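You operate a simulated robot arm through the tools that you are given. There is no shell and no other tool. Be economical: measure what you need, move in short steps, check, and stop when the job is done.

You are at the controls of a simulated two-armed robot. One attempt, no reset.

TASK
On the top of the island bench, fold the plain cloth in half, so that it is half as long.

The check looks at the end state, three seconds after you hand in, the way a careful person would. Anything else that was tipped, shoved, dropped, spilled or broken makes it a failure. Flat cloth is picked up by pressing the open fingertips on it (5 to 10 N) and closing them slowly along it; thin cloth reads only 2 to 8 mm in the jaws.

THE ROBOT
Two 7-joint arms with two-finger parallel grippers on one trunk, on a base that drives. Base frame: it is fixed to the floor where the robot stands at the start and does not move with it; the origin is under the middle of the robot, x ahead of it, y to its left, z up. Units: m, degrees, N and s.
The left shoulder is at the start at [0.07, 0.163, 1.07], the right one opposite. Places, roughly: top of the island bench [0.5, 0.2, 0.8]. Payload 3.43 kg a hand.
The tool frame of a hand sits at the grasp point between the pads (the TCP): z along the fingers, y along the line on which they close. The tips reach 0.034 m beyond it. Largest opening 0.128 m; finger width 0.024, thickness 0.012; the body of the gripper, 0.048 by 0.13 m, starts 0.096 m behind the TCP.
Orientation is told as [roll, pitch, yaw] about the base's x, y, z axes, in that order, counted from this pose: with the fingers straight down and closing along the base's y, the tool's x points along the base's -x, its y along +y and its z along -z.

THE INTERFACE
- The arms move only by the tool nudge_tool. It takes "left_steps", "right_steps" or both (then of equal length, played together; a hand with none holds still); each is a list of rows, each an object of numbers (a shift or turn left out is 0, a gripper value left out holds the last): "dx", "dy", "dz": the shift along the base's x, y, z in cm; "ax", "ay", "az": the turn, a rotation vector about the base's x, y, z in degrees; "fingers": the finger opening in cm, from 0 to 12.8. In form: [{"dx": .., "dy": .., "dz": .., "ax": .., "ay": .., "az": .., "fingers": ..}, ...]. A call has 1 to 12 rows; each row is the pose to reach, as a shift and turn from the pose commanded when the call began. Rows are played at 5 a second. More than 0.05 m and 8.6 degrees between two rows, or a gripper value outside its range, and nothing of the call is played. Where a pose cannot be reached the arm comes as near as it can. A force on the tool above 40 N (or 10 N above the force at the start of the call, whichever is more), or a blocked arm, ends the call early, and 0.2 s more pass. The fingers move at their own pace (about 0.153 m/s each) and stop on an object; they squeeze with about 35 N. The grip force told is the motor's: it shows also when the fingers shut on nothing. Time passes only in rows, and 0.2 s behind the last, so rows that repeat a pose let the fingers close. The reply holds the time, the measured pose of the TCP, the force on the tool along the base axes, the opening and the grip force, in the units named above and with some noise.
- Cameras (640 x 400 px; columns grow to the right, rows downward): "scene" is now at [0.1246, -0.0421, 1.2998]; the picture's right is [-0.34, -0.94, 0.00], its down [-0.66, 0.23, -0.72] and it looks along [0.68, -0.24, -0.70] (base axes); focal length 231 px, centre (320, 200). "left" rides on the left gripper at [0.076, 0.011, -0.16] in its tool frame; the picture's right is [-0.15, 0.99, 0.00], its down [-0.88, -0.13, -0.46] and it looks along [-0.45, -0.07, 0.89] (tool axes); focal length 234 px, centre (320, 200). "right" rides on the right gripper at [0.076, -0.011, -0.16] in its tool frame; the picture's right is [0.15, 0.99, 0.00], its down [-0.88, 0.13, -0.46] and it looks along [-0.45, 0.07, 0.89] (tool axes); focal length 234 px, centre (320, 200). There is no depth. A picture from a camera that has moved, and an enlarged one, comes with that camera's place and axes in the base frame and with its lens. The place of the scene camera against the robot may be out by one fixed shift of up to 0.025 m in any direction.
- grab_frame(camera): a new picture of that camera. The clock stands still meanwhile.
- move_column(by): slides the trunk up (or, below 0, down) by that many m; the arms and the scene camera ride with it, the base frame stays. It gives what a move gives, with no picture.
- base_move(legs): drives the robot by 1 to 6 legs, each [ahead, left, turn to the left] in m, m and degrees, along the robot's own axes; the way and the turn of a leg run together, so that a leg with both is an arc; at most 1.5 m and 180 degrees a leg. The arms and the cameras ride along, it lands a little off, and it stops where it bumps. It gives what a move gives.
- turn_head(pan, tilt): turns the head with the scene camera to pan (to the left, within 86 degrees either way) and tilt (down, from -29 to 69), counted from straight ahead of the robot. It gives what a move gives.
- inspect(camera, box): a new picture of the part [left, top, right, bottom] of that camera's present view, enlarged. The clock stands still meanwhile.
- hand_in(): hands the job in; it is judged then, once.

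Work in short steps. Places have to be worked out from the pictures, the camera data and where the tool is seen: move nearer, look again, correct. Check each grasp and each placing, and mend what went wrong. You have 120 turns and 88 pictures in all, those below and enlarged ones among them. Open the grippers and draw the arms clear of the work before you hand the job in, unless the task says otherwise; then end with one line.

The tools are called as a command line: name --argument value ..., lists and objects as JSON in quotes. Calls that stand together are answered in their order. nudge_tool: Moves the arms, as the interface text tells. Its arguments: {"type":"object","properties":{"left_steps":{"type":"array","items":{"type":"object","properties":{"dx":{"type":"number"},"dy":{"type":"number"},"dz":{"type":"number"},"ax":{"type":"number"},"ay":{"type":"number"},"az":{"type":"number"},"fingers":{"type":"number"}}}},"right_steps":{"type":"array","items":{"type":"object","properties":{"dx":{"type":"number"},"dy":{"type":"number"},"dz":{"type":"number"},"ax":{"type":"number"},"ay":{"type":"number"},"az":{"type":"number"},"fingers":{"type":"number"}}}}},"required":[]} The other tools are called the same way: move_column (by) slides the trunk up or down; base_move (legs) drives the base; turn_head (pan, tilt) turns the head that bears the scene camera; grab_frame (camera) takes a picture; inspect (camera, box) takes an enlarged picture of a part of a camera's view; hand_in () hands the job in.

At the start:

```text
clock: 0.0
left_tcp_pos: [0.6988, 0.2219, 0.9656]
left_tool_rot: [0.0, 0.1, 0.1]
left_ft_force: [-0.2, 0.2, 0.3]
left_gripper_width: 0.1281
left_grasp_force: 0.0
right_tcp_pos: [0.6428, -0.3281, 0.9767]
right_tool_rot: [0.0, 0.0, 0.0]
right_ft_force: [-0.4, -0.2, -0.5]
right_gripper_width: 0.1283
right_grasp_force: 0.0
trunk travel left (down, up): [-0.55, 0.39]
robot x, y, heading: [-0.0004, 0.003, 0.1]
head pan, tilt: [-19.6, 44.2]
```

scene: 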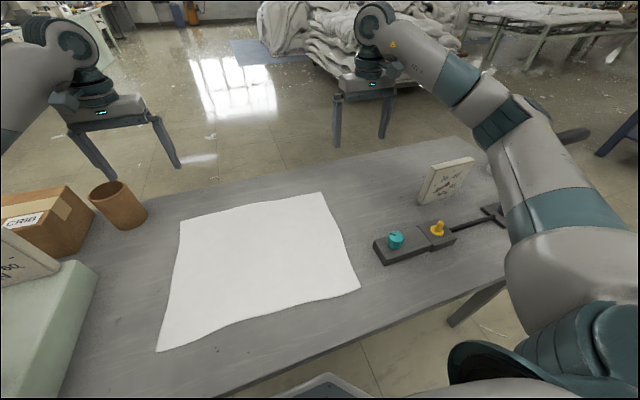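
right: 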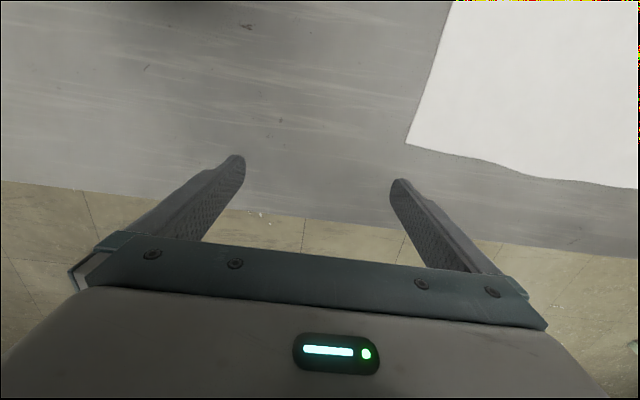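
left: 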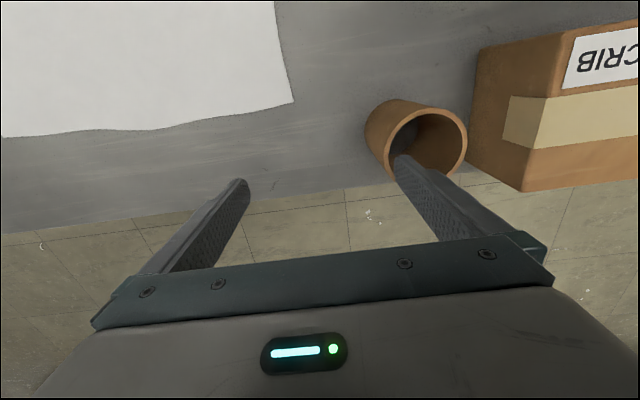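

The cloth looks to be about x 0.34..0.72, y -0.24..0.22, so its long side runs along y. I plan to take the left edge with both hands, with the robot standing further left and turned to the right. First I check the floor to the left.

turn_head --pan 60 --tilt 45

grab_frame --camera "scene"

```text
clock: 1.5
left_tcp_pos: [0.6978, 0.221, 0.968]
left_tool_rot: [0.0, 0.0, -0.1]
left_ft_force: [0.0, 0.2, -0.4]
left_gripper_width: 0.1279
left_grasp_force: 0.2
right_tcp_pos: [0.6422, -0.3305, 0.9764]
right_tool_rot: [0.0, 0.0, 0.0]
right_ft_force: [0.0, 0.8, 0.4]
right_gripper_width: 0.1279
right_grasp_force: 0.1
trunk travel left (down, up): [-0.55, 0.39]
robot x, y, heading: [0.0038, 0.004, 0.1]
head pan, tilt: [60.0, 45.0]
```

```text
84 pictures are left
camera scene: at [0.0881, 0.0558, 1.2987], right [0.87, -0.5, 0.0], down [-0.35, -0.61, -0.71], along [0.35, 0.61, -0.71], focal length 231 px, centre (320, 200)
```

scene: 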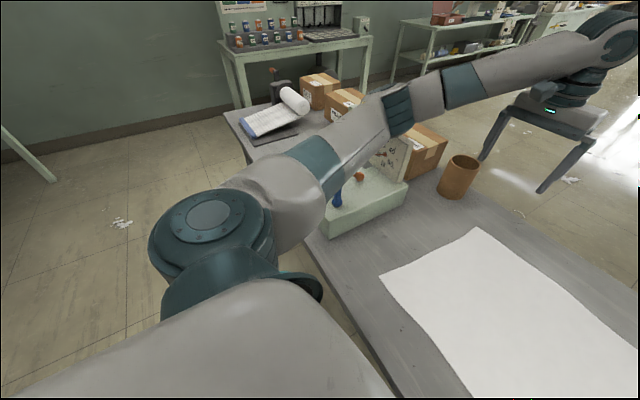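

Tall items stand at the left of the bench, so taking the right edge from a stance on the right looks safer. I look at the right side.

turn_head --pan -60 --tilt 45

grab_frame --camera "scene"

```text
clock: 3.5
left_tcp_pos: [0.6973, 0.2208, 0.9663]
left_tool_rot: [-0.1, 0.0, -0.1]
left_ft_force: [0.0, 0.0, -0.5]
left_gripper_width: 0.1282
left_grasp_force: 0.0
right_tcp_pos: [0.6434, -0.329, 0.9763]
right_tool_rot: [-0.1, 0.0, 0.0]
right_ft_force: [-0.1, -0.4, 0.5]
right_gripper_width: 0.1279
right_grasp_force: 0.0
trunk travel left (down, up): [-0.55, 0.39]
robot x, y, heading: [-0.0009, 0.0013, -0.2]
head pan, tilt: [-60.0, 45.0]
```

```text
83 pictures are left
camera scene: at [0.0881, -0.085, 1.2987], right [-0.87, -0.5, 0.0], down [-0.35, 0.61, -0.71], along [0.35, -0.61, -0.71], focal length 231 px, centre (320, 200)
```

scene: 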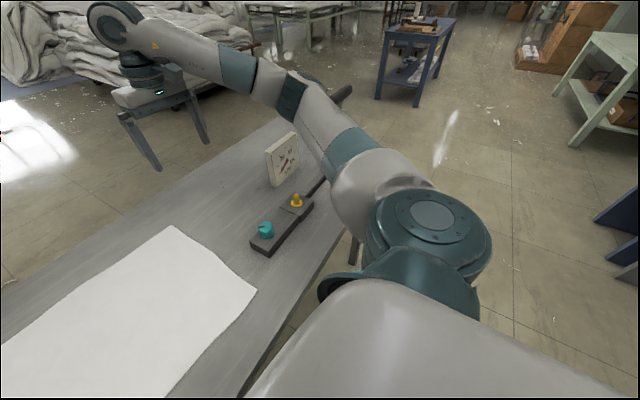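

The right side is clear, so I raise the trunk for clearance, then drive right and turn left.

move_column --by 0.1

base_move --legs '[[-0.08, -0.5, 0], [0, 0, 45]]'

turn_head --pan 0 --tilt 48

grab_frame --camera "scene"

```text
clock: 4.9
left_tcp_pos: [0.6983, 0.2209, 1.0666]
left_tool_rot: [-0.1, 0.0, 0.0]
left_ft_force: [-0.1, 0.2, 0.7]
left_gripper_width: 0.1279
left_grasp_force: 0.1
right_tcp_pos: [0.6429, -0.3281, 1.0759]
right_tool_rot: [0.0, 0.0, 0.0]
right_ft_force: [-0.3, -0.6, 0.1]
right_gripper_width: 0.1281
right_grasp_force: 0.2
trunk travel left (down, up): [-0.65, 0.29]
robot x, y, heading: [-0.0002, 0.0021, -0.2]
head pan, tilt: [-60.0, 45.0]
```

```text
clock: 9.9
left_tcp_pos: [0.258, 0.1516, 1.0664]
left_tool_rot: [0.0, 0.0, 45.0]
left_ft_force: [-0.1, 0.2, 0.1]
left_gripper_width: 0.1278
left_grasp_force: 0.2
right_tcp_pos: [0.6085, -0.2749, 1.0748]
right_tool_rot: [0.0, 0.0, 45.0]
right_ft_force: [0.0, 0.0, -0.7]
right_gripper_width: 0.1282
right_grasp_force: 0.1
trunk travel left (down, up): [-0.65, 0.29]
robot x, y, heading: [-0.0822, -0.4973, 44.9]
head pan, tilt: [-60.0, 45.0]
```

```text
clock: 11.2
left_tcp_pos: [0.2597, 0.1527, 1.0666]
left_tool_rot: [0.0, 0.1, 45.0]
left_ft_force: [0.8, -0.9, 0.6]
left_gripper_width: 0.128
left_grasp_force: 0.1
right_tcp_pos: [0.6079, -0.2754, 1.0764]
right_tool_rot: [0.0, 0.0, 45.0]
right_ft_force: [0.3, 0.7, -0.2]
right_gripper_width: 0.128
right_grasp_force: 0.0
trunk travel left (down, up): [-0.65, 0.29]
robot x, y, heading: [-0.0813, -0.4962, 44.9]
head pan, tilt: [0.0, 48.0]
```

```text
82 pictures are left
camera scene: at [0.0093, -0.4204, 1.3945], right [0.71, -0.71, 0.0], down [-0.53, -0.53, -0.67], along [0.47, 0.47, -0.74], focal length 231 px, centre (320, 200)
```

scene: 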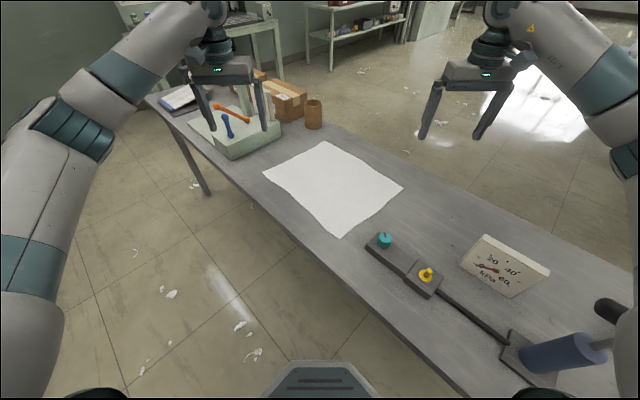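

The layout is clear. I bring both hands above the right edge with the jaws turned to close along x.

nudge_tool --left_steps '[{"dx": 1.5, "dy": -4, "az": 6}, {"dx": 3, "dy": -8, "az": 12}, {"dx": 4.5, "dy": -12, "az": 18}, {"dx": 6, "dy": -16, "az": 24}, {"dx": 7.5, "dy": -20, "az": 30}, {"dx": 9, "dy": -24, "dz": -2, "az": 36}, {"dx": 10, "dy": -28, "dz": -5, "az": 42}, {"dx": 11, "dy": -32, "dz": -8, "az": 45}, {"dx": 11, "dy": -32, "dz": -10, "az": 45}]' --right_steps '[{"dx": 1, "dy": 1, "az": 6}, {"dx": 2, "dy": 2, "az": 12}, {"dx": 3, "dy": 3, "az": 18}, {"dx": 4, "dy": 4, "az": 24}, {"dx": 5, "dy": 5, "az": 30}, {"dx": 5, "dy": 6, "dz": -2, "az": 36}, {"dx": 5, "dy": 7, "dz": -5, "az": 42}, {"dx": 5, "dy": 7.5, "dz": -8, "az": 45}, {"dx": 5, "dy": 7.5, "dz": -10, "az": 45}]'

grab_frame --camera "left"

grab_frame --camera "right"

grab_frame --camera "scene"

```text
refused: row 7 steps farther than a row can; nothing moved
```

```text
81 pictures are left
camera left: at [0.1966, 0.1063, 1.2269], right [-0.6, 0.8, 0.0], down [0.72, 0.53, 0.46], along [0.37, 0.27, -0.89], focal length 234 px, centre (320, 200)
```

left: 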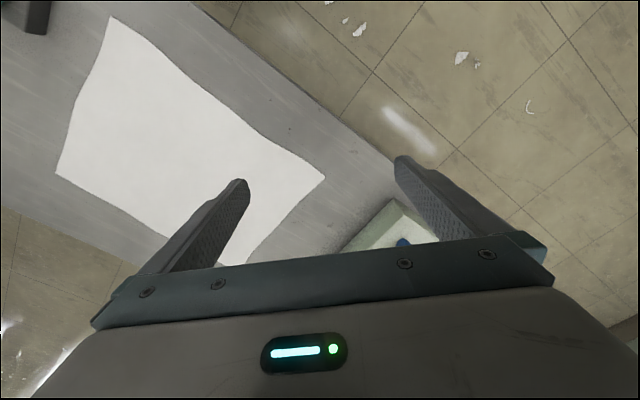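

```text
80 pictures are left
camera right: at [0.561, -0.3369, 1.236], right [-0.8, 0.6, 0.0], down [0.53, 0.71, 0.46], along [0.27, 0.37, -0.89], focal length 234 px, centre (320, 200)
```

right: 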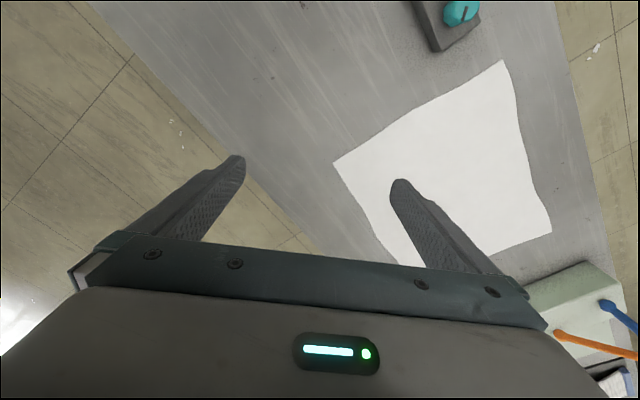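

```text
79 pictures are left
camera scene: at [0.0093, -0.4204, 1.3945], right [0.71, -0.71, 0.0], down [-0.53, -0.53, -0.67], along [0.47, 0.47, -0.74], focal length 231 px, centre (320, 200)
```

scene: 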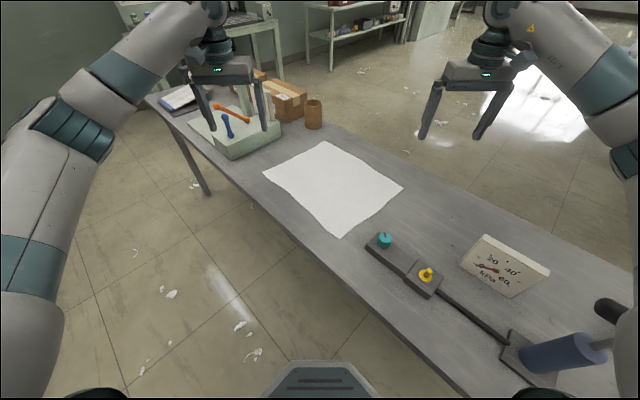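

Triangulating the two wrist views puts the table at z≈0.806. The cloth corners come out near-right (0.312,-0.185), far-right (0.627,-0.204), near-left (0.327,0.214) and far-left (0.66,0.203). I move to hover above the right-edge grasp points with gentler steps.

nudge_tool --left_steps '[{"dx": 1, "dy": -3.5, "az": 5}, {"dx": 2, "dy": -7, "az": 10}, {"dx": 3, "dy": -10.5, "az": 15}, {"dx": 4, "dy": -14, "az": 20}, {"dx": 5, "dy": -17.5, "az": 25}, {"dx": 6, "dy": -21, "dz": -1, "az": 30}, {"dx": 7, "dy": -24.5, "dz": -2, "az": 35}, {"dx": 8, "dy": -28, "dz": -3, "az": 40}, {"dx": 8.5, "dy": -31.3, "dz": -5, "az": 45}, {"dx": 8.5, "dy": -31.3, "dz": -8, "az": 45, "fingers": 5}, {"dx": 8.5, "dy": -31.3, "dz": -11, "az": 45, "fingers": 5}]' --right_steps '[{"dx": -0.2, "dy": 1, "az": 5}, {"dx": -0.4, "dy": 2, "az": 10}, {"dx": -0.6, "dy": 3, "az": 15}, {"dx": -0.8, "dy": 4, "az": 20}, {"dx": -1, "dy": 5, "az": 25}, {"dx": -1.2, "dy": 6, "dz": -1, "az": 30}, {"dx": -1.4, "dy": 7, "dz": -2, "az": 35}, {"dx": -1.6, "dy": 8, "dz": -3, "az": 40}, {"dx": -1.6, "dy": 9, "dz": -5, "az": 45}, {"dx": -1.6, "dy": 9.5, "dz": -8, "az": 45, "fingers": 5}, {"dx": -1.6, "dy": 9.5, "dz": -12, "az": 45, "fingers": 5}]'

grab_frame --camera "left"

grab_frame --camera "right"

grab_frame --camera "scene"

```text
clock: 13.6
left_tcp_pos: [0.3452, -0.1678, 0.9578]
left_tool_rot: [0.1, -0.3, 90.0]
left_ft_force: [1.0, -1.6, 0.2]
left_gripper_width: 0.0501
left_grasp_force: 0.1
right_tcp_pos: [0.5915, -0.27, 0.9851]
right_tool_rot: [0.9, -0.7, 83.9]
right_ft_force: [0.1, 0.0, -1.2]
right_gripper_width: 0.0501
right_grasp_force: 0.1
right hand out of reach, approached as far as the arm can: row 8, 9, 10, 11
trunk travel left (down, up): [-0.65, 0.29]
robot x, y, heading: [-0.0785, -0.4984, 45.2]
head pan, tilt: [0.0, 48.0]
```

```text
78 pictures are left
camera left: at [0.3339, -0.2438, 1.1172], right [-0.99, 0.15, 0.0], down [0.13, 0.88, 0.46], along [0.07, 0.46, -0.89], focal length 234 px, centre (320, 200)
```

left: 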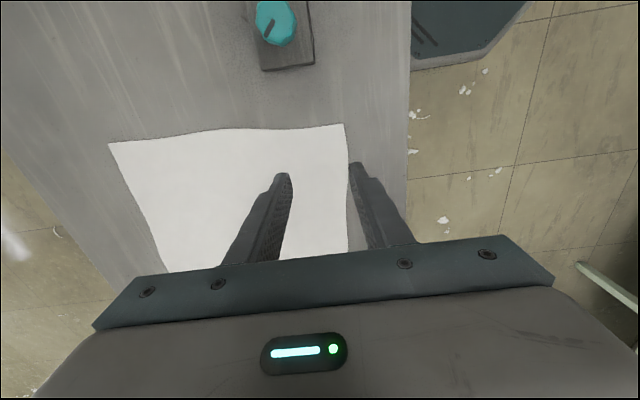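

```text
77 pictures are left
camera right: at [0.5951, -0.3485, 1.1432], right [-1.0, -0.04, 0.01], down [-0.03, 0.88, 0.47], along [-0.03, 0.47, -0.88], focal length 234 px, centre (320, 200)
```

right: 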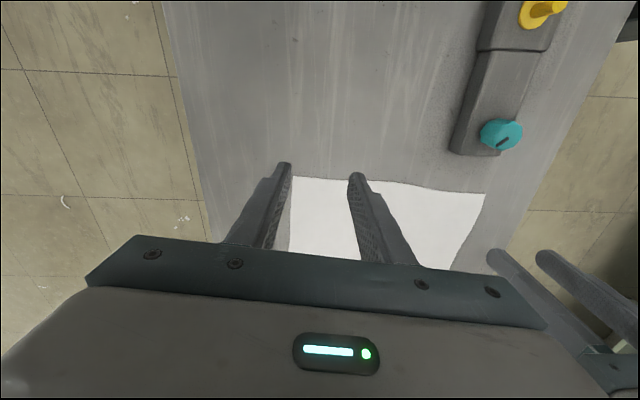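

```text
76 pictures are left
camera scene: at [0.0119, -0.4269, 1.3943], right [0.71, -0.71, -0.01], down [-0.53, -0.52, -0.67], along [0.47, 0.48, -0.74], focal length 231 px, centre (320, 200)
```

scene: 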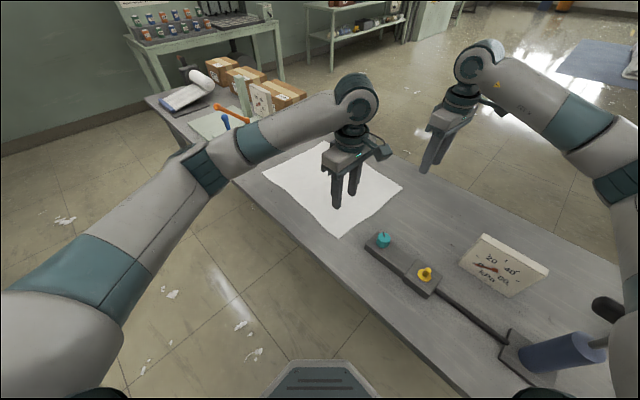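

The left hand is well placed over the near corner. The right arm hit a reach or wrist limit, so I lower the trunk a little and relax its yaw.

move_column --by -0.06

nudge_tool --right_steps '[{"az": -6}, {"az": -12}, {"az": -18}, {"az": -24}, {"az": -24}]'

```text
clock: 14.6
left_tcp_pos: [0.3432, -0.1631, 0.8976]
left_tool_rot: [0.0, 0.0, 90.0]
left_ft_force: [0.1, 0.5, -0.4]
left_gripper_width: 0.0501
left_grasp_force: 0.1
right_tcp_pos: [0.5897, -0.2665, 0.9274]
right_tool_rot: [0.7, -0.6, 83.8]
right_ft_force: [0.2, 0.1, 0.5]
right_gripper_width: 0.0501
right_grasp_force: 0.1
trunk travel left (down, up): [-0.59, 0.35]
robot x, y, heading: [-0.0788, -0.4968, 44.8]
head pan, tilt: [0.0, 48.0]
```

```text
clock: 15.8
left_tcp_pos: [0.3435, -0.1636, 0.8974]
left_tool_rot: [0.0, 0.0, 90.1]
left_ft_force: [0.0, 0.3, 0.1]
left_gripper_width: 0.0502
left_grasp_force: 0.0
right_tcp_pos: [0.5896, -0.2651, 0.927]
right_tool_rot: [0.8, -0.5, 59.8]
right_ft_force: [-0.3, -0.1, 0.9]
right_gripper_width: 0.05
right_grasp_force: 0.0
trunk travel left (down, up): [-0.59, 0.35]
robot x, y, heading: [-0.0756, -0.4956, 45.2]
head pan, tilt: [0.0, 48.0]
```

The right hand obeyed at yaw 60, so I move it over the far corner.

nudge_tool --right_steps '[{"dy": 3, "ax": -0.8, "ay": 0.5}, {"dy": 6, "ax": -0.8, "ay": 0.5}, {"dy": 8.5, "ax": -0.8, "ay": 0.5}, {"dy": 8.5, "dz": -2, "ax": -0.8, "ay": 0.5}]'

grab_frame --camera "right"

grab_frame --camera "left"

```text
clock: 16.8
left_tcp_pos: [0.3432, -0.163, 0.8966]
left_tool_rot: [0.0, 0.0, 90.0]
left_ft_force: [0.0, -0.1, -1.0]
left_gripper_width: 0.0497
left_grasp_force: 0.0
right_tcp_pos: [0.5902, -0.1813, 0.9051]
right_tool_rot: [0.8, 0.4, 59.8]
right_ft_force: [-0.6, -0.4, 0.4]
right_gripper_width: 0.05
right_grasp_force: 0.1
trunk travel left (down, up): [-0.59, 0.35]
robot x, y, heading: [-0.0779, -0.4999, 45.0]
head pan, tilt: [0.0, 48.0]
```

```text
75 pictures are left
camera right: at [0.5636, -0.2527, 1.066], right [-0.93, 0.37, 0.01], down [0.34, 0.83, 0.45], along [0.16, 0.42, -0.89], focal length 234 px, centre (320, 200)
```

right: 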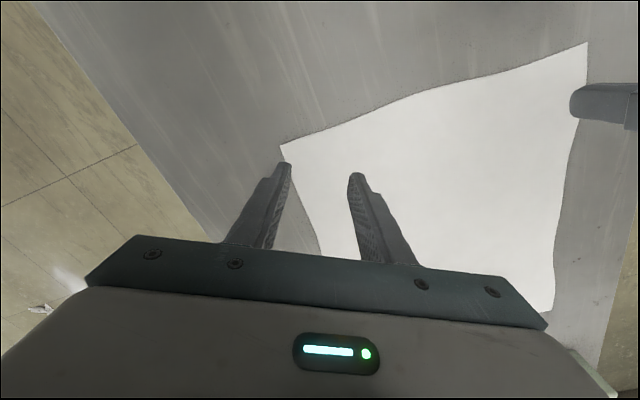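

```text
74 pictures are left
camera left: at [0.3324, -0.2381, 1.0568], right [-0.99, 0.15, 0.0], down [0.13, 0.88, 0.46], along [0.07, 0.45, -0.89], focal length 234 px, centre (320, 200)
```

left: 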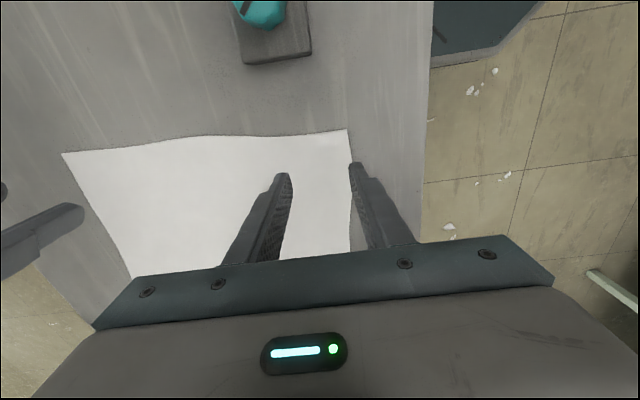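

Corner estimates agree again: near (0.312,-0.189), far (0.625,-0.209). I shift both hands slightly inward, set 4 cm openings and go down to just above the cloth.

nudge_tool --left_steps '[{"dx": 1, "dz": -1, "fingers": 4}, {"dx": 1, "dz": -2.5}, {"dx": 1, "dz": -4}, {"dx": 1, "dz": -4.7}]' --right_steps '[{"dx": -1, "dz": -1, "fingers": 4, "ax": -0.8}, {"dx": -1, "dz": -3, "ax": -0.8}, {"dx": -1, "dz": -4.5, "ax": -0.8}, {"dx": -1, "dz": -5.5, "ax": -0.8}]'

grab_frame --camera "left"

grab_frame --camera "right"

```text
clock: 17.8
left_tcp_pos: [0.3543, -0.1604, 0.8512]
left_tool_rot: [0.1, 0.1, 89.9]
left_ft_force: [0.7, -0.3, -0.4]
left_gripper_width: 0.04
left_grasp_force: 0.1
right_tcp_pos: [0.5794, -0.1811, 0.8516]
right_tool_rot: [0.5, 1.1, 59.8]
right_ft_force: [0.2, -0.4, -0.6]
right_gripper_width: 0.0399
right_grasp_force: 0.0
trunk travel left (down, up): [-0.59, 0.35]
robot x, y, heading: [-0.0832, -0.4971, 45.1]
head pan, tilt: [0.0, 48.0]
```

```text
73 pictures are left
camera left: at [0.3431, -0.2363, 1.0097], right [-0.99, 0.15, 0.0], down [0.13, 0.88, 0.45], along [0.07, 0.45, -0.89], focal length 234 px, centre (320, 200)
```

left: 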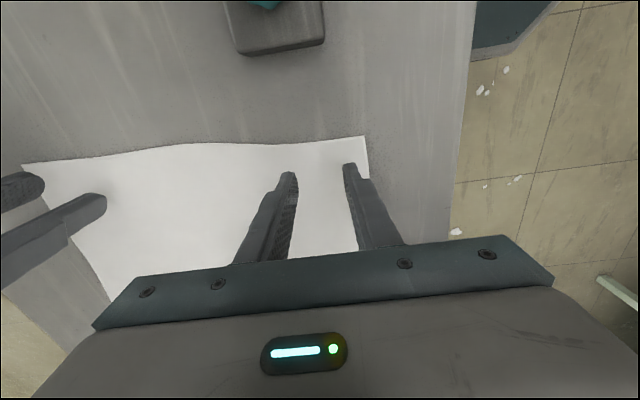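

```text
72 pictures are left
camera right: at [0.5526, -0.2492, 1.0129], right [-0.93, 0.37, 0.01], down [0.34, 0.83, 0.44], along [0.16, 0.41, -0.9], focal length 234 px, centre (320, 200)
```

right: 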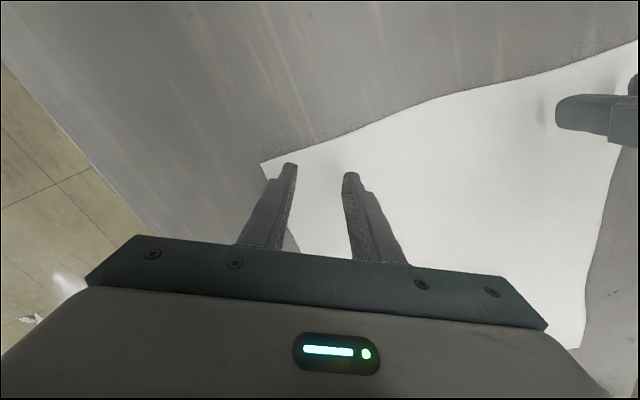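

Both placements look good. I shift the right hand a touch more inward and the left a touch towards the edge, then press down in small increments.

nudge_tool --left_steps '[{"dy": -0.6}, {"dy": -0.6, "dz": -0.4}, {"dy": -0.6, "dz": -0.7}, {"dy": -0.6, "dz": -1.0}, {"dy": -0.6, "dz": -1.2}]' --right_steps '[{"dx": -0.8, "dy": 0.2}, {"dx": -0.8, "dy": 0.2, "dz": -0.4}, {"dx": -0.8, "dy": 0.2, "dz": -0.7}, {"dx": -0.8, "dy": 0.2, "dz": -1.0}, {"dx": -0.8, "dy": 0.2, "dz": -1.2}]'

```text
clock: 19.0
left_tcp_pos: [0.3535, -0.167, 0.8369]
left_tool_rot: [0.0, 0.0, 90.0]
left_ft_force: [-0.1, -0.1, 0.5]
left_gripper_width: 0.0399
left_grasp_force: 0.0
right_tcp_pos: [0.5719, -0.1784, 0.8397]
right_tool_rot: [0.3, 1.1, 59.8]
right_ft_force: [-0.1, -0.1, 0.4]
right_gripper_width: 0.04
right_grasp_force: 0.1
trunk travel left (down, up): [-0.59, 0.35]
robot x, y, heading: [-0.077, -0.4974, 45.1]
head pan, tilt: [0.0, 48.0]
```

No contact yet at 0.837/0.840, so I continue down in 2 mm steps.

nudge_tool --left_steps '[{"dz": -0.2}, {"dz": -0.4}]' --right_steps '[{"dz": -0.3}, {"dz": -0.6}]'

```text
clock: 19.6
left_tcp_pos: [0.3527, -0.1664, 0.8357]
left_tool_rot: [-0.2, 0.0, 90.0]
left_ft_force: [1.2, 1.8, 13.0]
left_gripper_width: 0.0396
left_grasp_force: 0.1
right_tcp_pos: [0.5714, -0.1781, 0.8361]
right_tool_rot: [0.3, 0.9, 59.7]
right_ft_force: [-0.3, 0.1, 6.1]
right_gripper_width: 0.04
right_grasp_force: 0.0
trunk travel left (down, up): [-0.59, 0.35]
robot x, y, heading: [-0.0792, -0.4992, 44.9]
head pan, tilt: [0.0, 48.0]
```

Contact on both: left 13 N, right 6 N. I ease the left up by 1 mm and close both slowly.

nudge_tool --left_steps '[{"dz": 0.1, "fingers": 4}, {"dz": 0.1, "fingers": 3.6}, {"dz": 0.1, "fingers": 3.2}, {"dz": 0.1, "fingers": 2.8}, {"dz": 0.1, "fingers": 2.4}, {"dz": 0.1, "fingers": 2.0}, {"dz": 0.1, "fingers": 1.6}, {"dz": 0.1, "fingers": 1.2}, {"dz": 0.1, "fingers": 0.8}, {"dz": 0.1, "fingers": 0.4}, {"dz": 0.1, "fingers": 0}, {"dz": 0.1, "fingers": 0}]' --right_steps '[{"fingers": 4}, {"fingers": 3.6}, {"fingers": 3.2}, {"fingers": 2.8}, {"fingers": 2.4}, {"fingers": 2.0}, {"fingers": 1.6}, {"fingers": 1.2}, {"fingers": 0.8}, {"fingers": 0.4}, {"fingers": 0}, {"fingers": 0}]'

grab_frame --camera "left"

grab_frame --camera "right"

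```text
clock: 22.2
left_tcp_pos: [0.3517, -0.168, 0.8356]
left_tool_rot: [-0.1, 0.0, 90.0]
left_ft_force: [1.5, -0.9, 0.1]
left_gripper_width: 0.0019
left_grasp_force: 35.0
right_tcp_pos: [0.5723, -0.1787, 0.8345]
right_tool_rot: [0.3, 1.0, 59.9]
right_ft_force: [1.2, -0.5, 17.2]
right_gripper_width: 0.0001
right_grasp_force: 33.3
trunk travel left (down, up): [-0.59, 0.35]
robot x, y, heading: [-0.0793, -0.5001, 44.8]
head pan, tilt: [0.0, 48.0]
```

```text
71 pictures are left
camera left: at [0.3405, -0.244, 0.996], right [-0.99, 0.15, 0.0], down [0.13, 0.88, 0.46], along [0.07, 0.45, -0.89], focal length 234 px, centre (320, 200)
```

left: 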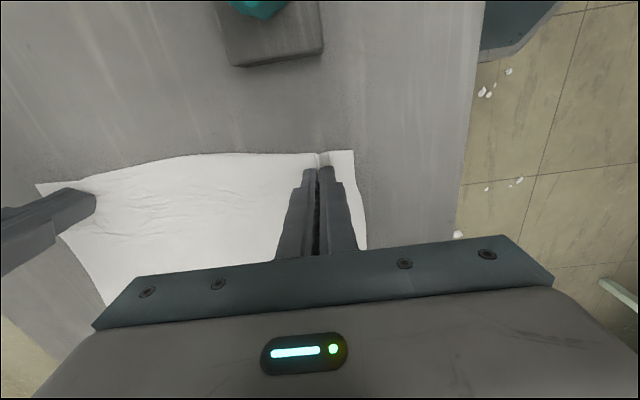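

```text
70 pictures are left
camera right: at [0.5441, -0.2478, 0.9967], right [-0.93, 0.37, 0.01], down [0.34, 0.83, 0.44], along [0.16, 0.41, -0.9], focal length 234 px, centre (320, 200)
```

right: 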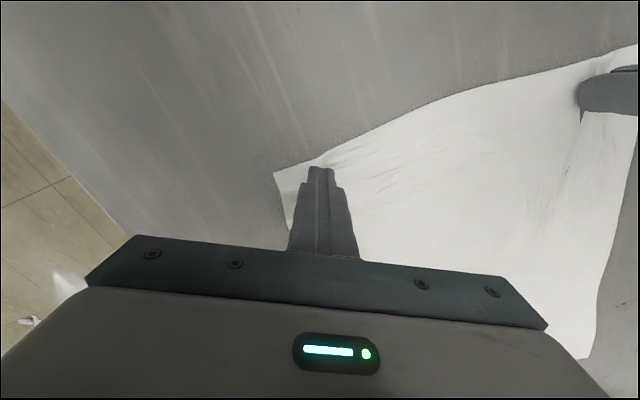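

The left hand holds cloth (1.9 mm) but the right missed it. I raise and open the right hand, level it, and press again.

nudge_tool --right_steps '[{"dz": 0.6, "ay": -1}, {"dz": 0.8, "ay": -1, "fingers": 4}, {"dz": 0.8, "ay": -1, "fingers": 4}, {"dz": 0.2, "ay": -1}, {"dz": 0.05, "ay": -1}]'

```text
clock: 23.4
left_tcp_pos: [0.3531, -0.168, 0.8347]
left_tool_rot: [-0.1, 0.0, 90.1]
left_ft_force: [0.0, -2.0, 9.5]
left_gripper_width: 0.0022
left_grasp_force: 34.9
right_tcp_pos: [0.5731, -0.1797, 0.8361]
right_tool_rot: [-0.5, 0.5, 59.8]
right_ft_force: [0.4, -0.1, 2.0]
right_gripper_width: 0.0401
right_grasp_force: 0.1
trunk travel left (down, up): [-0.59, 0.35]
robot x, y, heading: [-0.0806, -0.4954, 45.1]
head pan, tilt: [0.0, 48.0]
```

Light contact only, so I press 1.5 mm more and close.

nudge_tool --right_steps '[{"dz": -0.15}, {"dz": -0.15}]'

```text
clock: 24.0
left_tcp_pos: [0.3535, -0.1684, 0.8364]
left_tool_rot: [0.0, 0.0, 90.0]
left_ft_force: [1.4, 1.0, 5.4]
left_gripper_width: 0.0021
left_grasp_force: 34.9
right_tcp_pos: [0.5716, -0.1796, 0.8351]
right_tool_rot: [-0.5, 0.4, 59.8]
right_ft_force: [0.4, 0.1, 12.9]
right_gripper_width: 0.0399
right_grasp_force: 0.1
trunk travel left (down, up): [-0.59, 0.35]
robot x, y, heading: [-0.0809, -0.4972, 44.9]
head pan, tilt: [0.0, 48.0]
```

12.9 N is a bit high, so I ease by 0.5 mm and close slowly.

nudge_tool --right_steps '[{"dz": 0.06, "fingers": 3.8}, {"dz": 0.06, "fingers": 3.4}, {"dz": 0.06, "fingers": 3.0}, {"dz": 0.06, "fingers": 2.6}, {"dz": 0.06, "fingers": 2.2}, {"dz": 0.06, "fingers": 1.8}, {"dz": 0.06, "fingers": 1.4}, {"dz": 0.06, "fingers": 1.0}, {"dz": 0.06, "fingers": 0.7}, {"dz": 0.06, "fingers": 0.4}, {"dz": 0.06, "fingers": 0}, {"dz": 0.06, "fingers": 0}]'

grab_frame --camera "right"

```text
clock: 26.6
left_tcp_pos: [0.3526, -0.17, 0.8358]
left_tool_rot: [-0.1, 0.0, 89.9]
left_ft_force: [14.5, -0.6, -0.8]
left_gripper_width: 0.0023
left_grasp_force: 34.7
right_tcp_pos: [0.5689, -0.1809, 0.8357]
right_tool_rot: [-0.6, 0.5, 59.9]
right_ft_force: [-16.8, 1.3, 21.2]
right_gripper_width: 0.0022
right_grasp_force: 35.0
trunk travel left (down, up): [-0.59, 0.35]
robot x, y, heading: [-0.0799, -0.4967, 45.2]
head pan, tilt: [0.0, 48.0]
```

```text
69 pictures are left
camera right: at [0.5393, -0.2495, 0.9963], right [-0.93, 0.37, -0.01], down [0.33, 0.83, 0.45], along [0.17, 0.41, -0.89], focal length 234 px, centre (320, 200)
```

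right: 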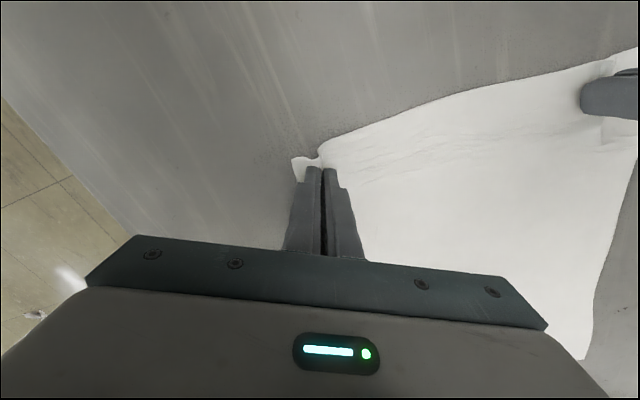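

Both grips hold (2.2 mm), with some tension between the hands. I relax that and lift along an inward arc.

nudge_tool --left_steps '[{"dz": 1}, {"dz": 3, "dy": 0.8}, {"dz": 5.5, "dy": 2}, {"dz": 8, "dy": 3.5}, {"dz": 10.5, "dy": 5.5}, {"dz": 12.5, "dy": 8}, {"dz": 13.5, "dy": 9}]' --right_steps '[{"dz": 1, "dx": -0.5}, {"dz": 3, "dy": 0.8, "dx": -0.7}, {"dz": 5.5, "dy": 2, "dx": -0.7}, {"dz": 8, "dy": 3.5, "dx": -0.7}, {"dz": 10.5, "dy": 5.5, "dx": -0.7}, {"dz": 12.5, "dy": 8, "dx": -0.7}, {"dz": 13.5, "dy": 9, "dx": -0.7}]'

grab_frame --camera "scene"

grab_frame --camera "right"

```text
clock: 28.2
left_tcp_pos: [0.3548, -0.0765, 0.9694]
left_tool_rot: [0.1, 0.0, 90.0]
left_ft_force: [3.5, -0.7, -0.8]
left_gripper_width: 0.0022
left_grasp_force: 35.2
right_tcp_pos: [0.5659, -0.0906, 0.9718]
right_tool_rot: [-0.5, 0.6, 59.8]
right_ft_force: [-4.1, 0.9, 0.4]
right_gripper_width: 0.0022
right_grasp_force: 35.1
trunk travel left (down, up): [-0.59, 0.35]
robot x, y, heading: [-0.0787, -0.4989, 45.1]
head pan, tilt: [0.0, 48.0]
```

```text
68 pictures are left
camera scene: at [0.0091, -0.4206, 1.3345], right [0.71, -0.71, 0.0], down [-0.53, -0.53, -0.67], along [0.47, 0.47, -0.74], focal length 231 px, centre (320, 200)
```

scene: 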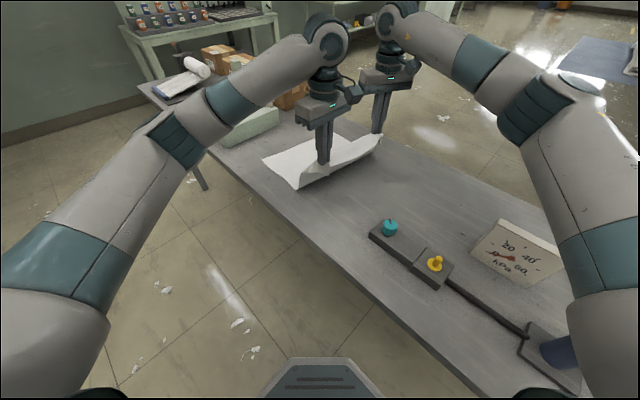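

```text
67 pictures are left
camera right: at [0.5356, -0.1584, 1.1319], right [-0.93, 0.37, -0.01], down [0.33, 0.83, 0.45], along [0.17, 0.41, -0.9], focal length 234 px, centre (320, 200)
```

right: 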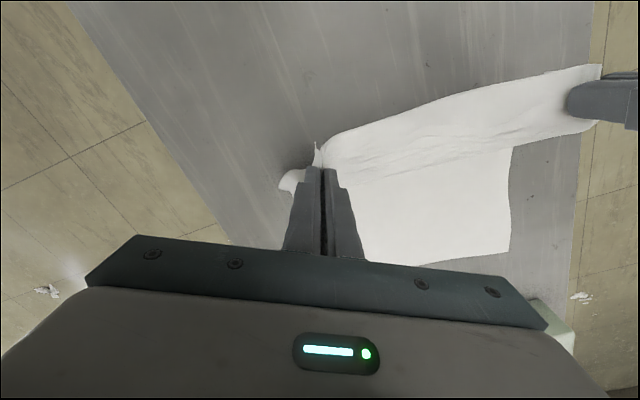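

The edge is lifted cleanly. I lower 3 cm to stay inside the fold radius, then drive the base 0.22 m along +y.

nudge_tool --left_steps '[{"dz": -1, "dy": 1}, {"dz": -3, "dy": 1}]' --right_steps '[{"dz": -1, "dy": 1, "dx": -0.2}, {"dz": -3, "dy": 1, "dx": -0.2}]'

base_move --legs '[[0.149, 0.149, 0]]'

grab_frame --camera "scene"

grab_frame --camera "right"

grab_frame --camera "left"

```text
clock: 28.8
left_tcp_pos: [0.354, -0.0689, 0.9369]
left_tool_rot: [0.1, -0.1, 89.9]
left_ft_force: [2.6, -0.2, 0.1]
left_gripper_width: 0.0022
left_grasp_force: 34.9
right_tcp_pos: [0.5629, -0.0812, 0.9394]
right_tool_rot: [-0.4, 0.5, 59.9]
right_ft_force: [-1.4, -0.2, -0.4]
right_gripper_width: 0.0018
right_grasp_force: 34.8
trunk travel left (down, up): [-0.59, 0.35]
robot x, y, heading: [-0.0763, -0.4956, 44.8]
head pan, tilt: [0.0, 48.0]
```

```text
clock: 30.4
left_tcp_pos: [0.3522, 0.1484, 0.9353]
left_tool_rot: [0.0, -0.1, 90.4]
left_ft_force: [2.7, -0.3, -1.0]
left_gripper_width: 0.0022
left_grasp_force: 34.8
right_tcp_pos: [0.5619, 0.1362, 0.9381]
right_tool_rot: [-0.6, 0.6, 60.1]
right_ft_force: [-3.0, 0.7, 0.4]
right_gripper_width: 0.002
right_grasp_force: 34.9
trunk travel left (down, up): [-0.59, 0.35]
robot x, y, heading: [-0.0765, -0.2853, 45.4]
head pan, tilt: [0.0, 48.0]
```

```text
66 pictures are left
camera scene: at [0.0106, -0.2065, 1.3344], right [0.71, -0.7, 0.0], down [-0.52, -0.53, -0.67], along [0.47, 0.48, -0.74], focal length 231 px, centre (320, 200)
```

scene: 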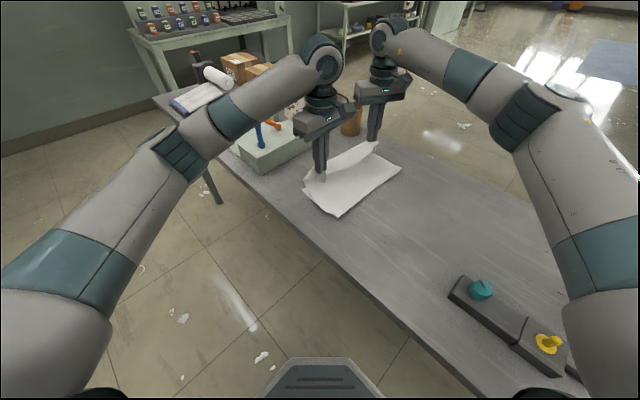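

```text
65 pictures are left
camera right: at [0.5329, 0.0674, 1.1012], right [-0.93, 0.37, -0.01], down [0.32, 0.83, 0.45], along [0.17, 0.41, -0.9], focal length 234 px, centre (320, 200)
```

right: 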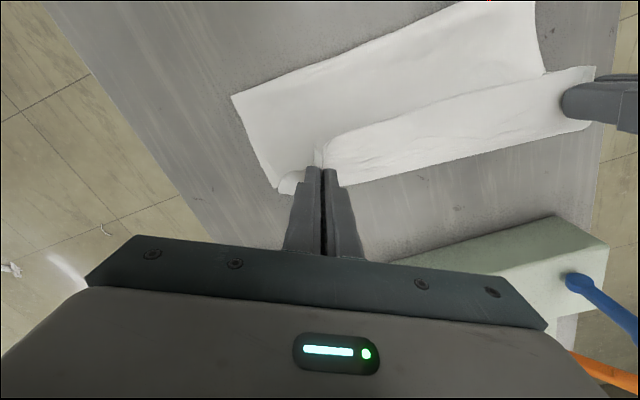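

```text
64 pictures are left
camera left: at [0.3419, 0.0721, 1.0966], right [-0.99, 0.14, 0.0], down [0.13, 0.88, 0.46], along [0.06, 0.45, -0.89], focal length 234 px, centre (320, 200)
```

left: 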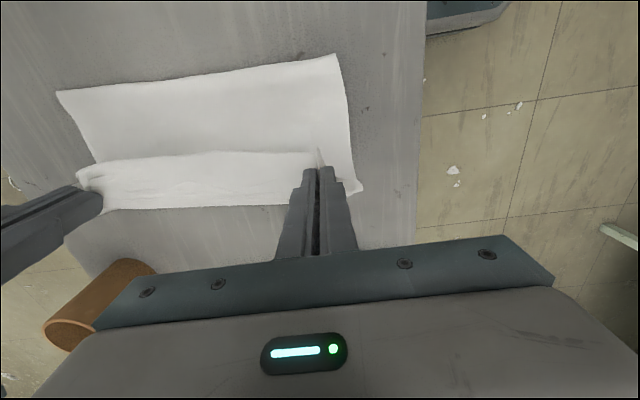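

The edge is over the other side. I lower to near the table while finishing the travel, then check corner alignment.

nudge_tool --left_steps '[{"dz": -2, "dy": 1}, {"dz": -4, "dy": 2.5}, {"dz": -6, "dy": 4}]' --right_steps '[{"dz": -2, "dy": 1}, {"dz": -4, "dy": 2.5}, {"dz": -6, "dy": 4}]'

grab_frame --camera "right"

grab_frame --camera "left"

inspect --camera "scene" --box '[220, 80, 440, 240]'

```text
clock: 31.2
left_tcp_pos: [0.3543, 0.1892, 0.8763]
left_tool_rot: [0.1, 0.0, 90.2]
left_ft_force: [2.1, -0.3, -0.7]
left_gripper_width: 0.0022
left_grasp_force: 34.7
right_tcp_pos: [0.5641, 0.1755, 0.8803]
right_tool_rot: [-0.5, 0.6, 60.2]
right_ft_force: [-2.8, 1.1, 0.2]
right_gripper_width: 0.0019
right_grasp_force: 34.7
trunk travel left (down, up): [-0.59, 0.35]
robot x, y, heading: [-0.0784, -0.2834, 45.1]
head pan, tilt: [0.0, 48.0]
```

```text
63 pictures are left
camera right: at [0.5336, 0.1062, 1.0424], right [-0.93, 0.37, -0.01], down [0.32, 0.83, 0.44], along [0.17, 0.41, -0.9], focal length 234 px, centre (320, 200)
```

right: 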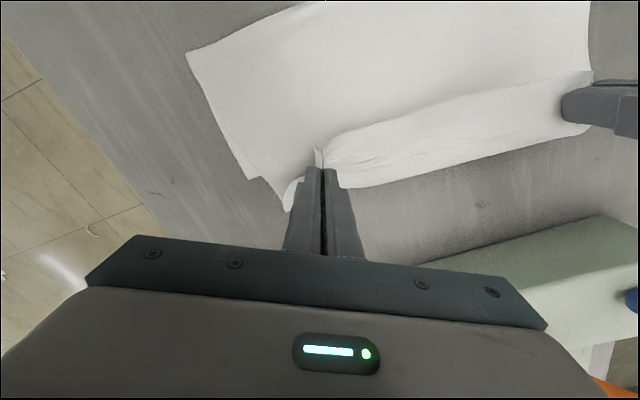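

```text
62 pictures are left
camera left: at [0.3428, 0.114, 1.037], right [-0.99, 0.14, 0.0], down [0.13, 0.88, 0.45], along [0.07, 0.45, -0.89], focal length 234 px, centre (320, 200)
```

left: 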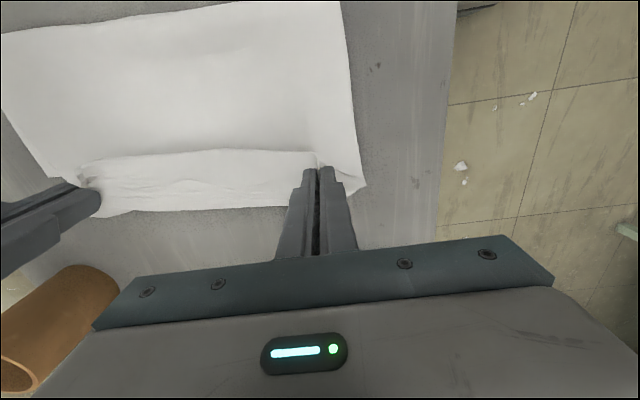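

```text
2.50 times, centred on (330, 160) of scene
camera zoom: at [0.0108, -0.206, 1.3344], right [0.71, -0.7, 0.0], down [-0.52, -0.53, -0.67], along [0.47, 0.47, -0.74], focal length 577 px, centre (295, 300)
```

zoom: 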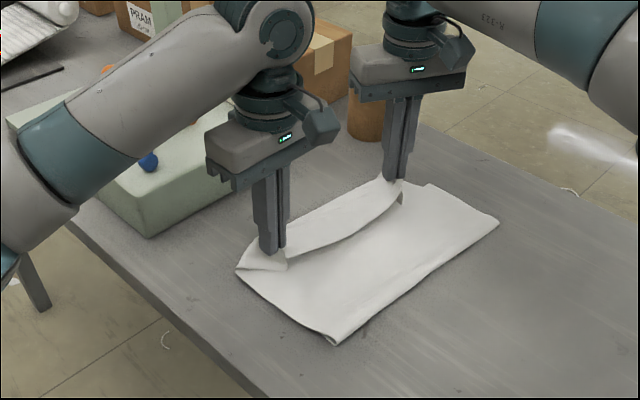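

I need detail at the far-left corner, so I enlarge the right wrist view and the scene there.

inspect --camera "right" --box '[200, 100, 400, 230]'

inspect --camera "scene" --box '[300, 130, 420, 220]'

inspect --camera "left" --box '[40, 100, 400, 250]'

```text
3.08 times, centred on (300, 165) of right
camera zoom: at [0.5336, 0.1062, 1.0424], right [-0.93, 0.37, -0.01], down [0.32, 0.83, 0.44], along [0.17, 0.41, -0.9], focal length 720 px, centre (382, 308)
```

zoom: 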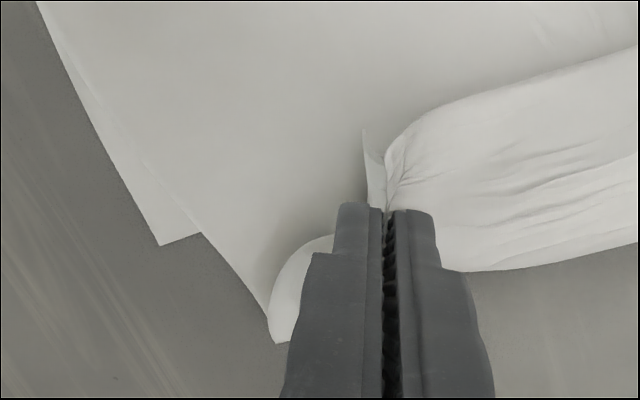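

```text
4.44 times, centred on (360, 175) of scene
camera zoom: at [0.0108, -0.206, 1.3344], right [0.71, -0.7, 0.0], down [-0.52, -0.53, -0.67], along [0.47, 0.47, -0.74], focal length 1026 px, centre (142, 311)
```

zoom: 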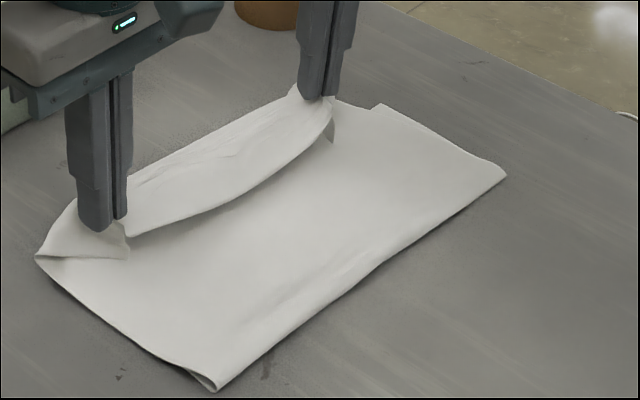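

```text
1.78 times, centred on (220, 175) of left
camera zoom: at [0.3428, 0.114, 1.037], right [-0.99, 0.14, 0.0], down [0.13, 0.88, 0.45], along [0.07, 0.45, -0.89], focal length 416 px, centre (498, 244)
```

zoom: 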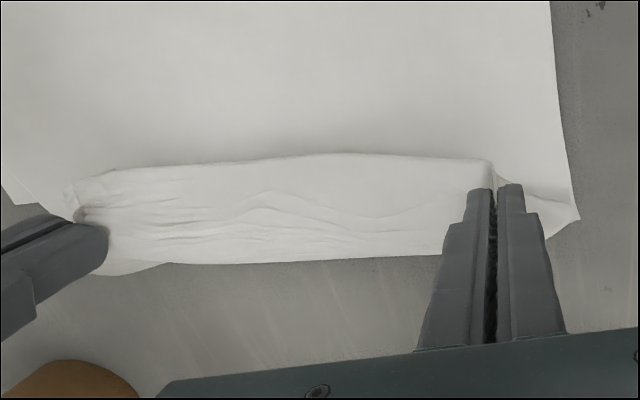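

The picture explains it. The edge flap lies on the -y side of the tips, the cloth curls back on the +y side, and the fold line has ended at y≈0.045, too far left. Placing it here would give unequal halves, so I go back, lay it flat and redo it.

nudge_tool --left_steps '[{"dz": 3, "dy": -1}, {"dz": 6, "dy": -3}, {"dz": 9, "dy": -6}, {"dz": 10, "dy": -9}]' --right_steps '[{"dz": 3, "dy": -1}, {"dz": 6, "dy": -3}, {"dz": 9, "dy": -6}, {"dz": 10, "dy": -9}]'

base_move --legs '[[-0.152, -0.152, 0]]'

grab_frame --camera "scene"

grab_frame --camera "right"

```text
clock: 32.2
left_tcp_pos: [0.3554, 0.0951, 0.9735]
left_tool_rot: [0.1, 0.0, 90.4]
left_ft_force: [2.4, 0.2, -0.6]
left_gripper_width: 0.0018
left_grasp_force: 35.3
right_tcp_pos: [0.5655, 0.0827, 0.983]
right_tool_rot: [-0.4, 0.5, 60.2]
right_ft_force: [-2.4, -0.1, 0.4]
right_gripper_width: 0.002
right_grasp_force: 35.1
trunk travel left (down, up): [-0.59, 0.35]
robot x, y, heading: [-0.0753, -0.2852, 45.3]
head pan, tilt: [0.0, 48.0]
```

```text
clock: 33.9
left_tcp_pos: [0.3588, -0.1195, 0.9732]
left_tool_rot: [0.0, 0.1, 90.4]
left_ft_force: [2.1, -0.2, 0.3]
left_gripper_width: 0.0022
left_grasp_force: 35.0
right_tcp_pos: [0.5696, -0.1308, 0.9817]
right_tool_rot: [-0.5, 0.4, 60.2]
right_ft_force: [-1.9, 0.8, 1.0]
right_gripper_width: 0.0018
right_grasp_force: 34.9
trunk travel left (down, up): [-0.59, 0.35]
robot x, y, heading: [-0.0731, -0.5021, 45.4]
head pan, tilt: [0.0, 48.0]
```

```text
57 pictures are left
camera scene: at [0.0144, -0.4228, 1.3345], right [0.71, -0.7, 0.0], down [-0.52, -0.53, -0.67], along [0.47, 0.48, -0.74], focal length 231 px, centre (320, 200)
```

scene: 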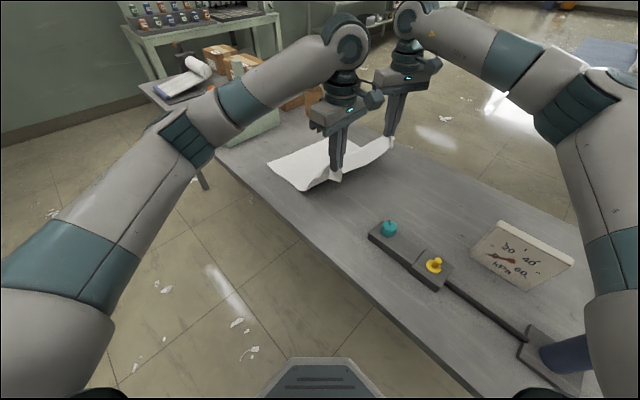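

```text
56 pictures are left
camera right: at [0.5383, -0.199, 1.1425], right [-0.93, 0.36, -0.01], down [0.32, 0.83, 0.45], along [0.17, 0.41, -0.89], focal length 234 px, centre (320, 200)
```

right: 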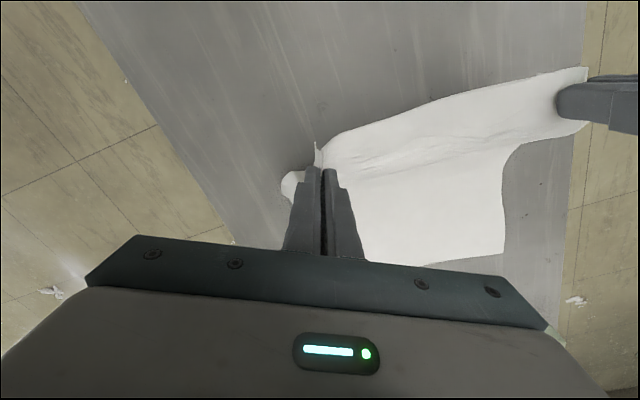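

I lay it flat again with a slight outward pull. The left edge now sits at y≈0.175, so the right edge goes to about y=-0.225.

nudge_tool --left_steps '[{"dz": -3, "dy": -2}, {"dz": -6, "dy": -4}, {"dz": -9, "dy": -6}, {"dz": -12, "dy": -7.5}, {"dz": -13.3, "dy": -8.3}, {"dz": -13.3, "dy": -8.3}]' --right_steps '[{"dz": -3, "dy": -2}, {"dz": -6, "dy": -4}, {"dz": -9, "dy": -6}, {"dz": -12, "dy": -7.5}, {"dz": -14, "dy": -8.3}, {"dz": -14, "dy": -8.3}]'

grab_frame --camera "left"

grab_frame --camera "right"

```text
clock: 35.3
left_tcp_pos: [0.3585, -0.2032, 0.8411]
left_tool_rot: [0.0, 0.1, 90.4]
left_ft_force: [2.3, -0.5, -0.5]
left_gripper_width: 0.002
left_grasp_force: 35.3
right_tcp_pos: [0.5683, -0.2127, 0.8416]
right_tool_rot: [-0.4, 0.6, 60.2]
right_ft_force: [-3.4, 0.7, 0.5]
right_gripper_width: 0.0019
right_grasp_force: 35.2
trunk travel left (down, up): [-0.59, 0.35]
robot x, y, heading: [-0.0703, -0.4991, 45.5]
head pan, tilt: [0.0, 48.0]
```

```text
55 pictures are left
camera left: at [0.3479, -0.2795, 1.0012], right [-0.99, 0.14, 0.0], down [0.12, 0.88, 0.46], along [0.06, 0.45, -0.89], focal length 234 px, centre (320, 200)
```

left: 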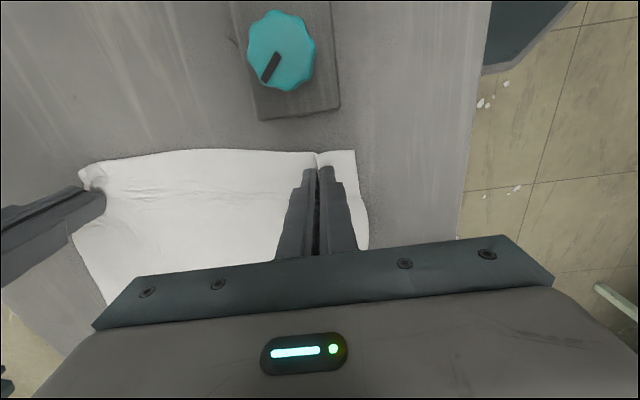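

```text
54 pictures are left
camera right: at [0.5393, -0.2821, 1.0029], right [-0.93, 0.36, -0.01], down [0.32, 0.84, 0.45], along [0.17, 0.41, -0.9], focal length 234 px, centre (320, 200)
```

right: 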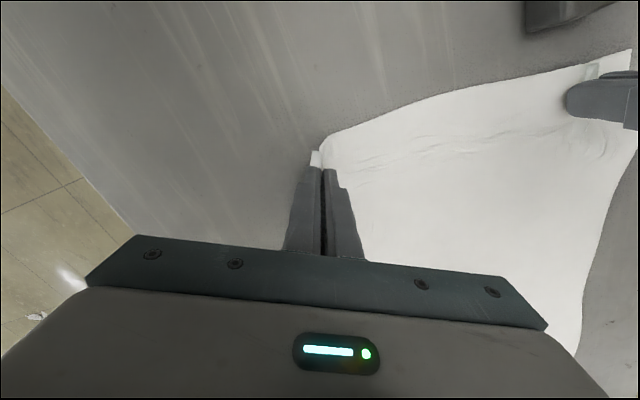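

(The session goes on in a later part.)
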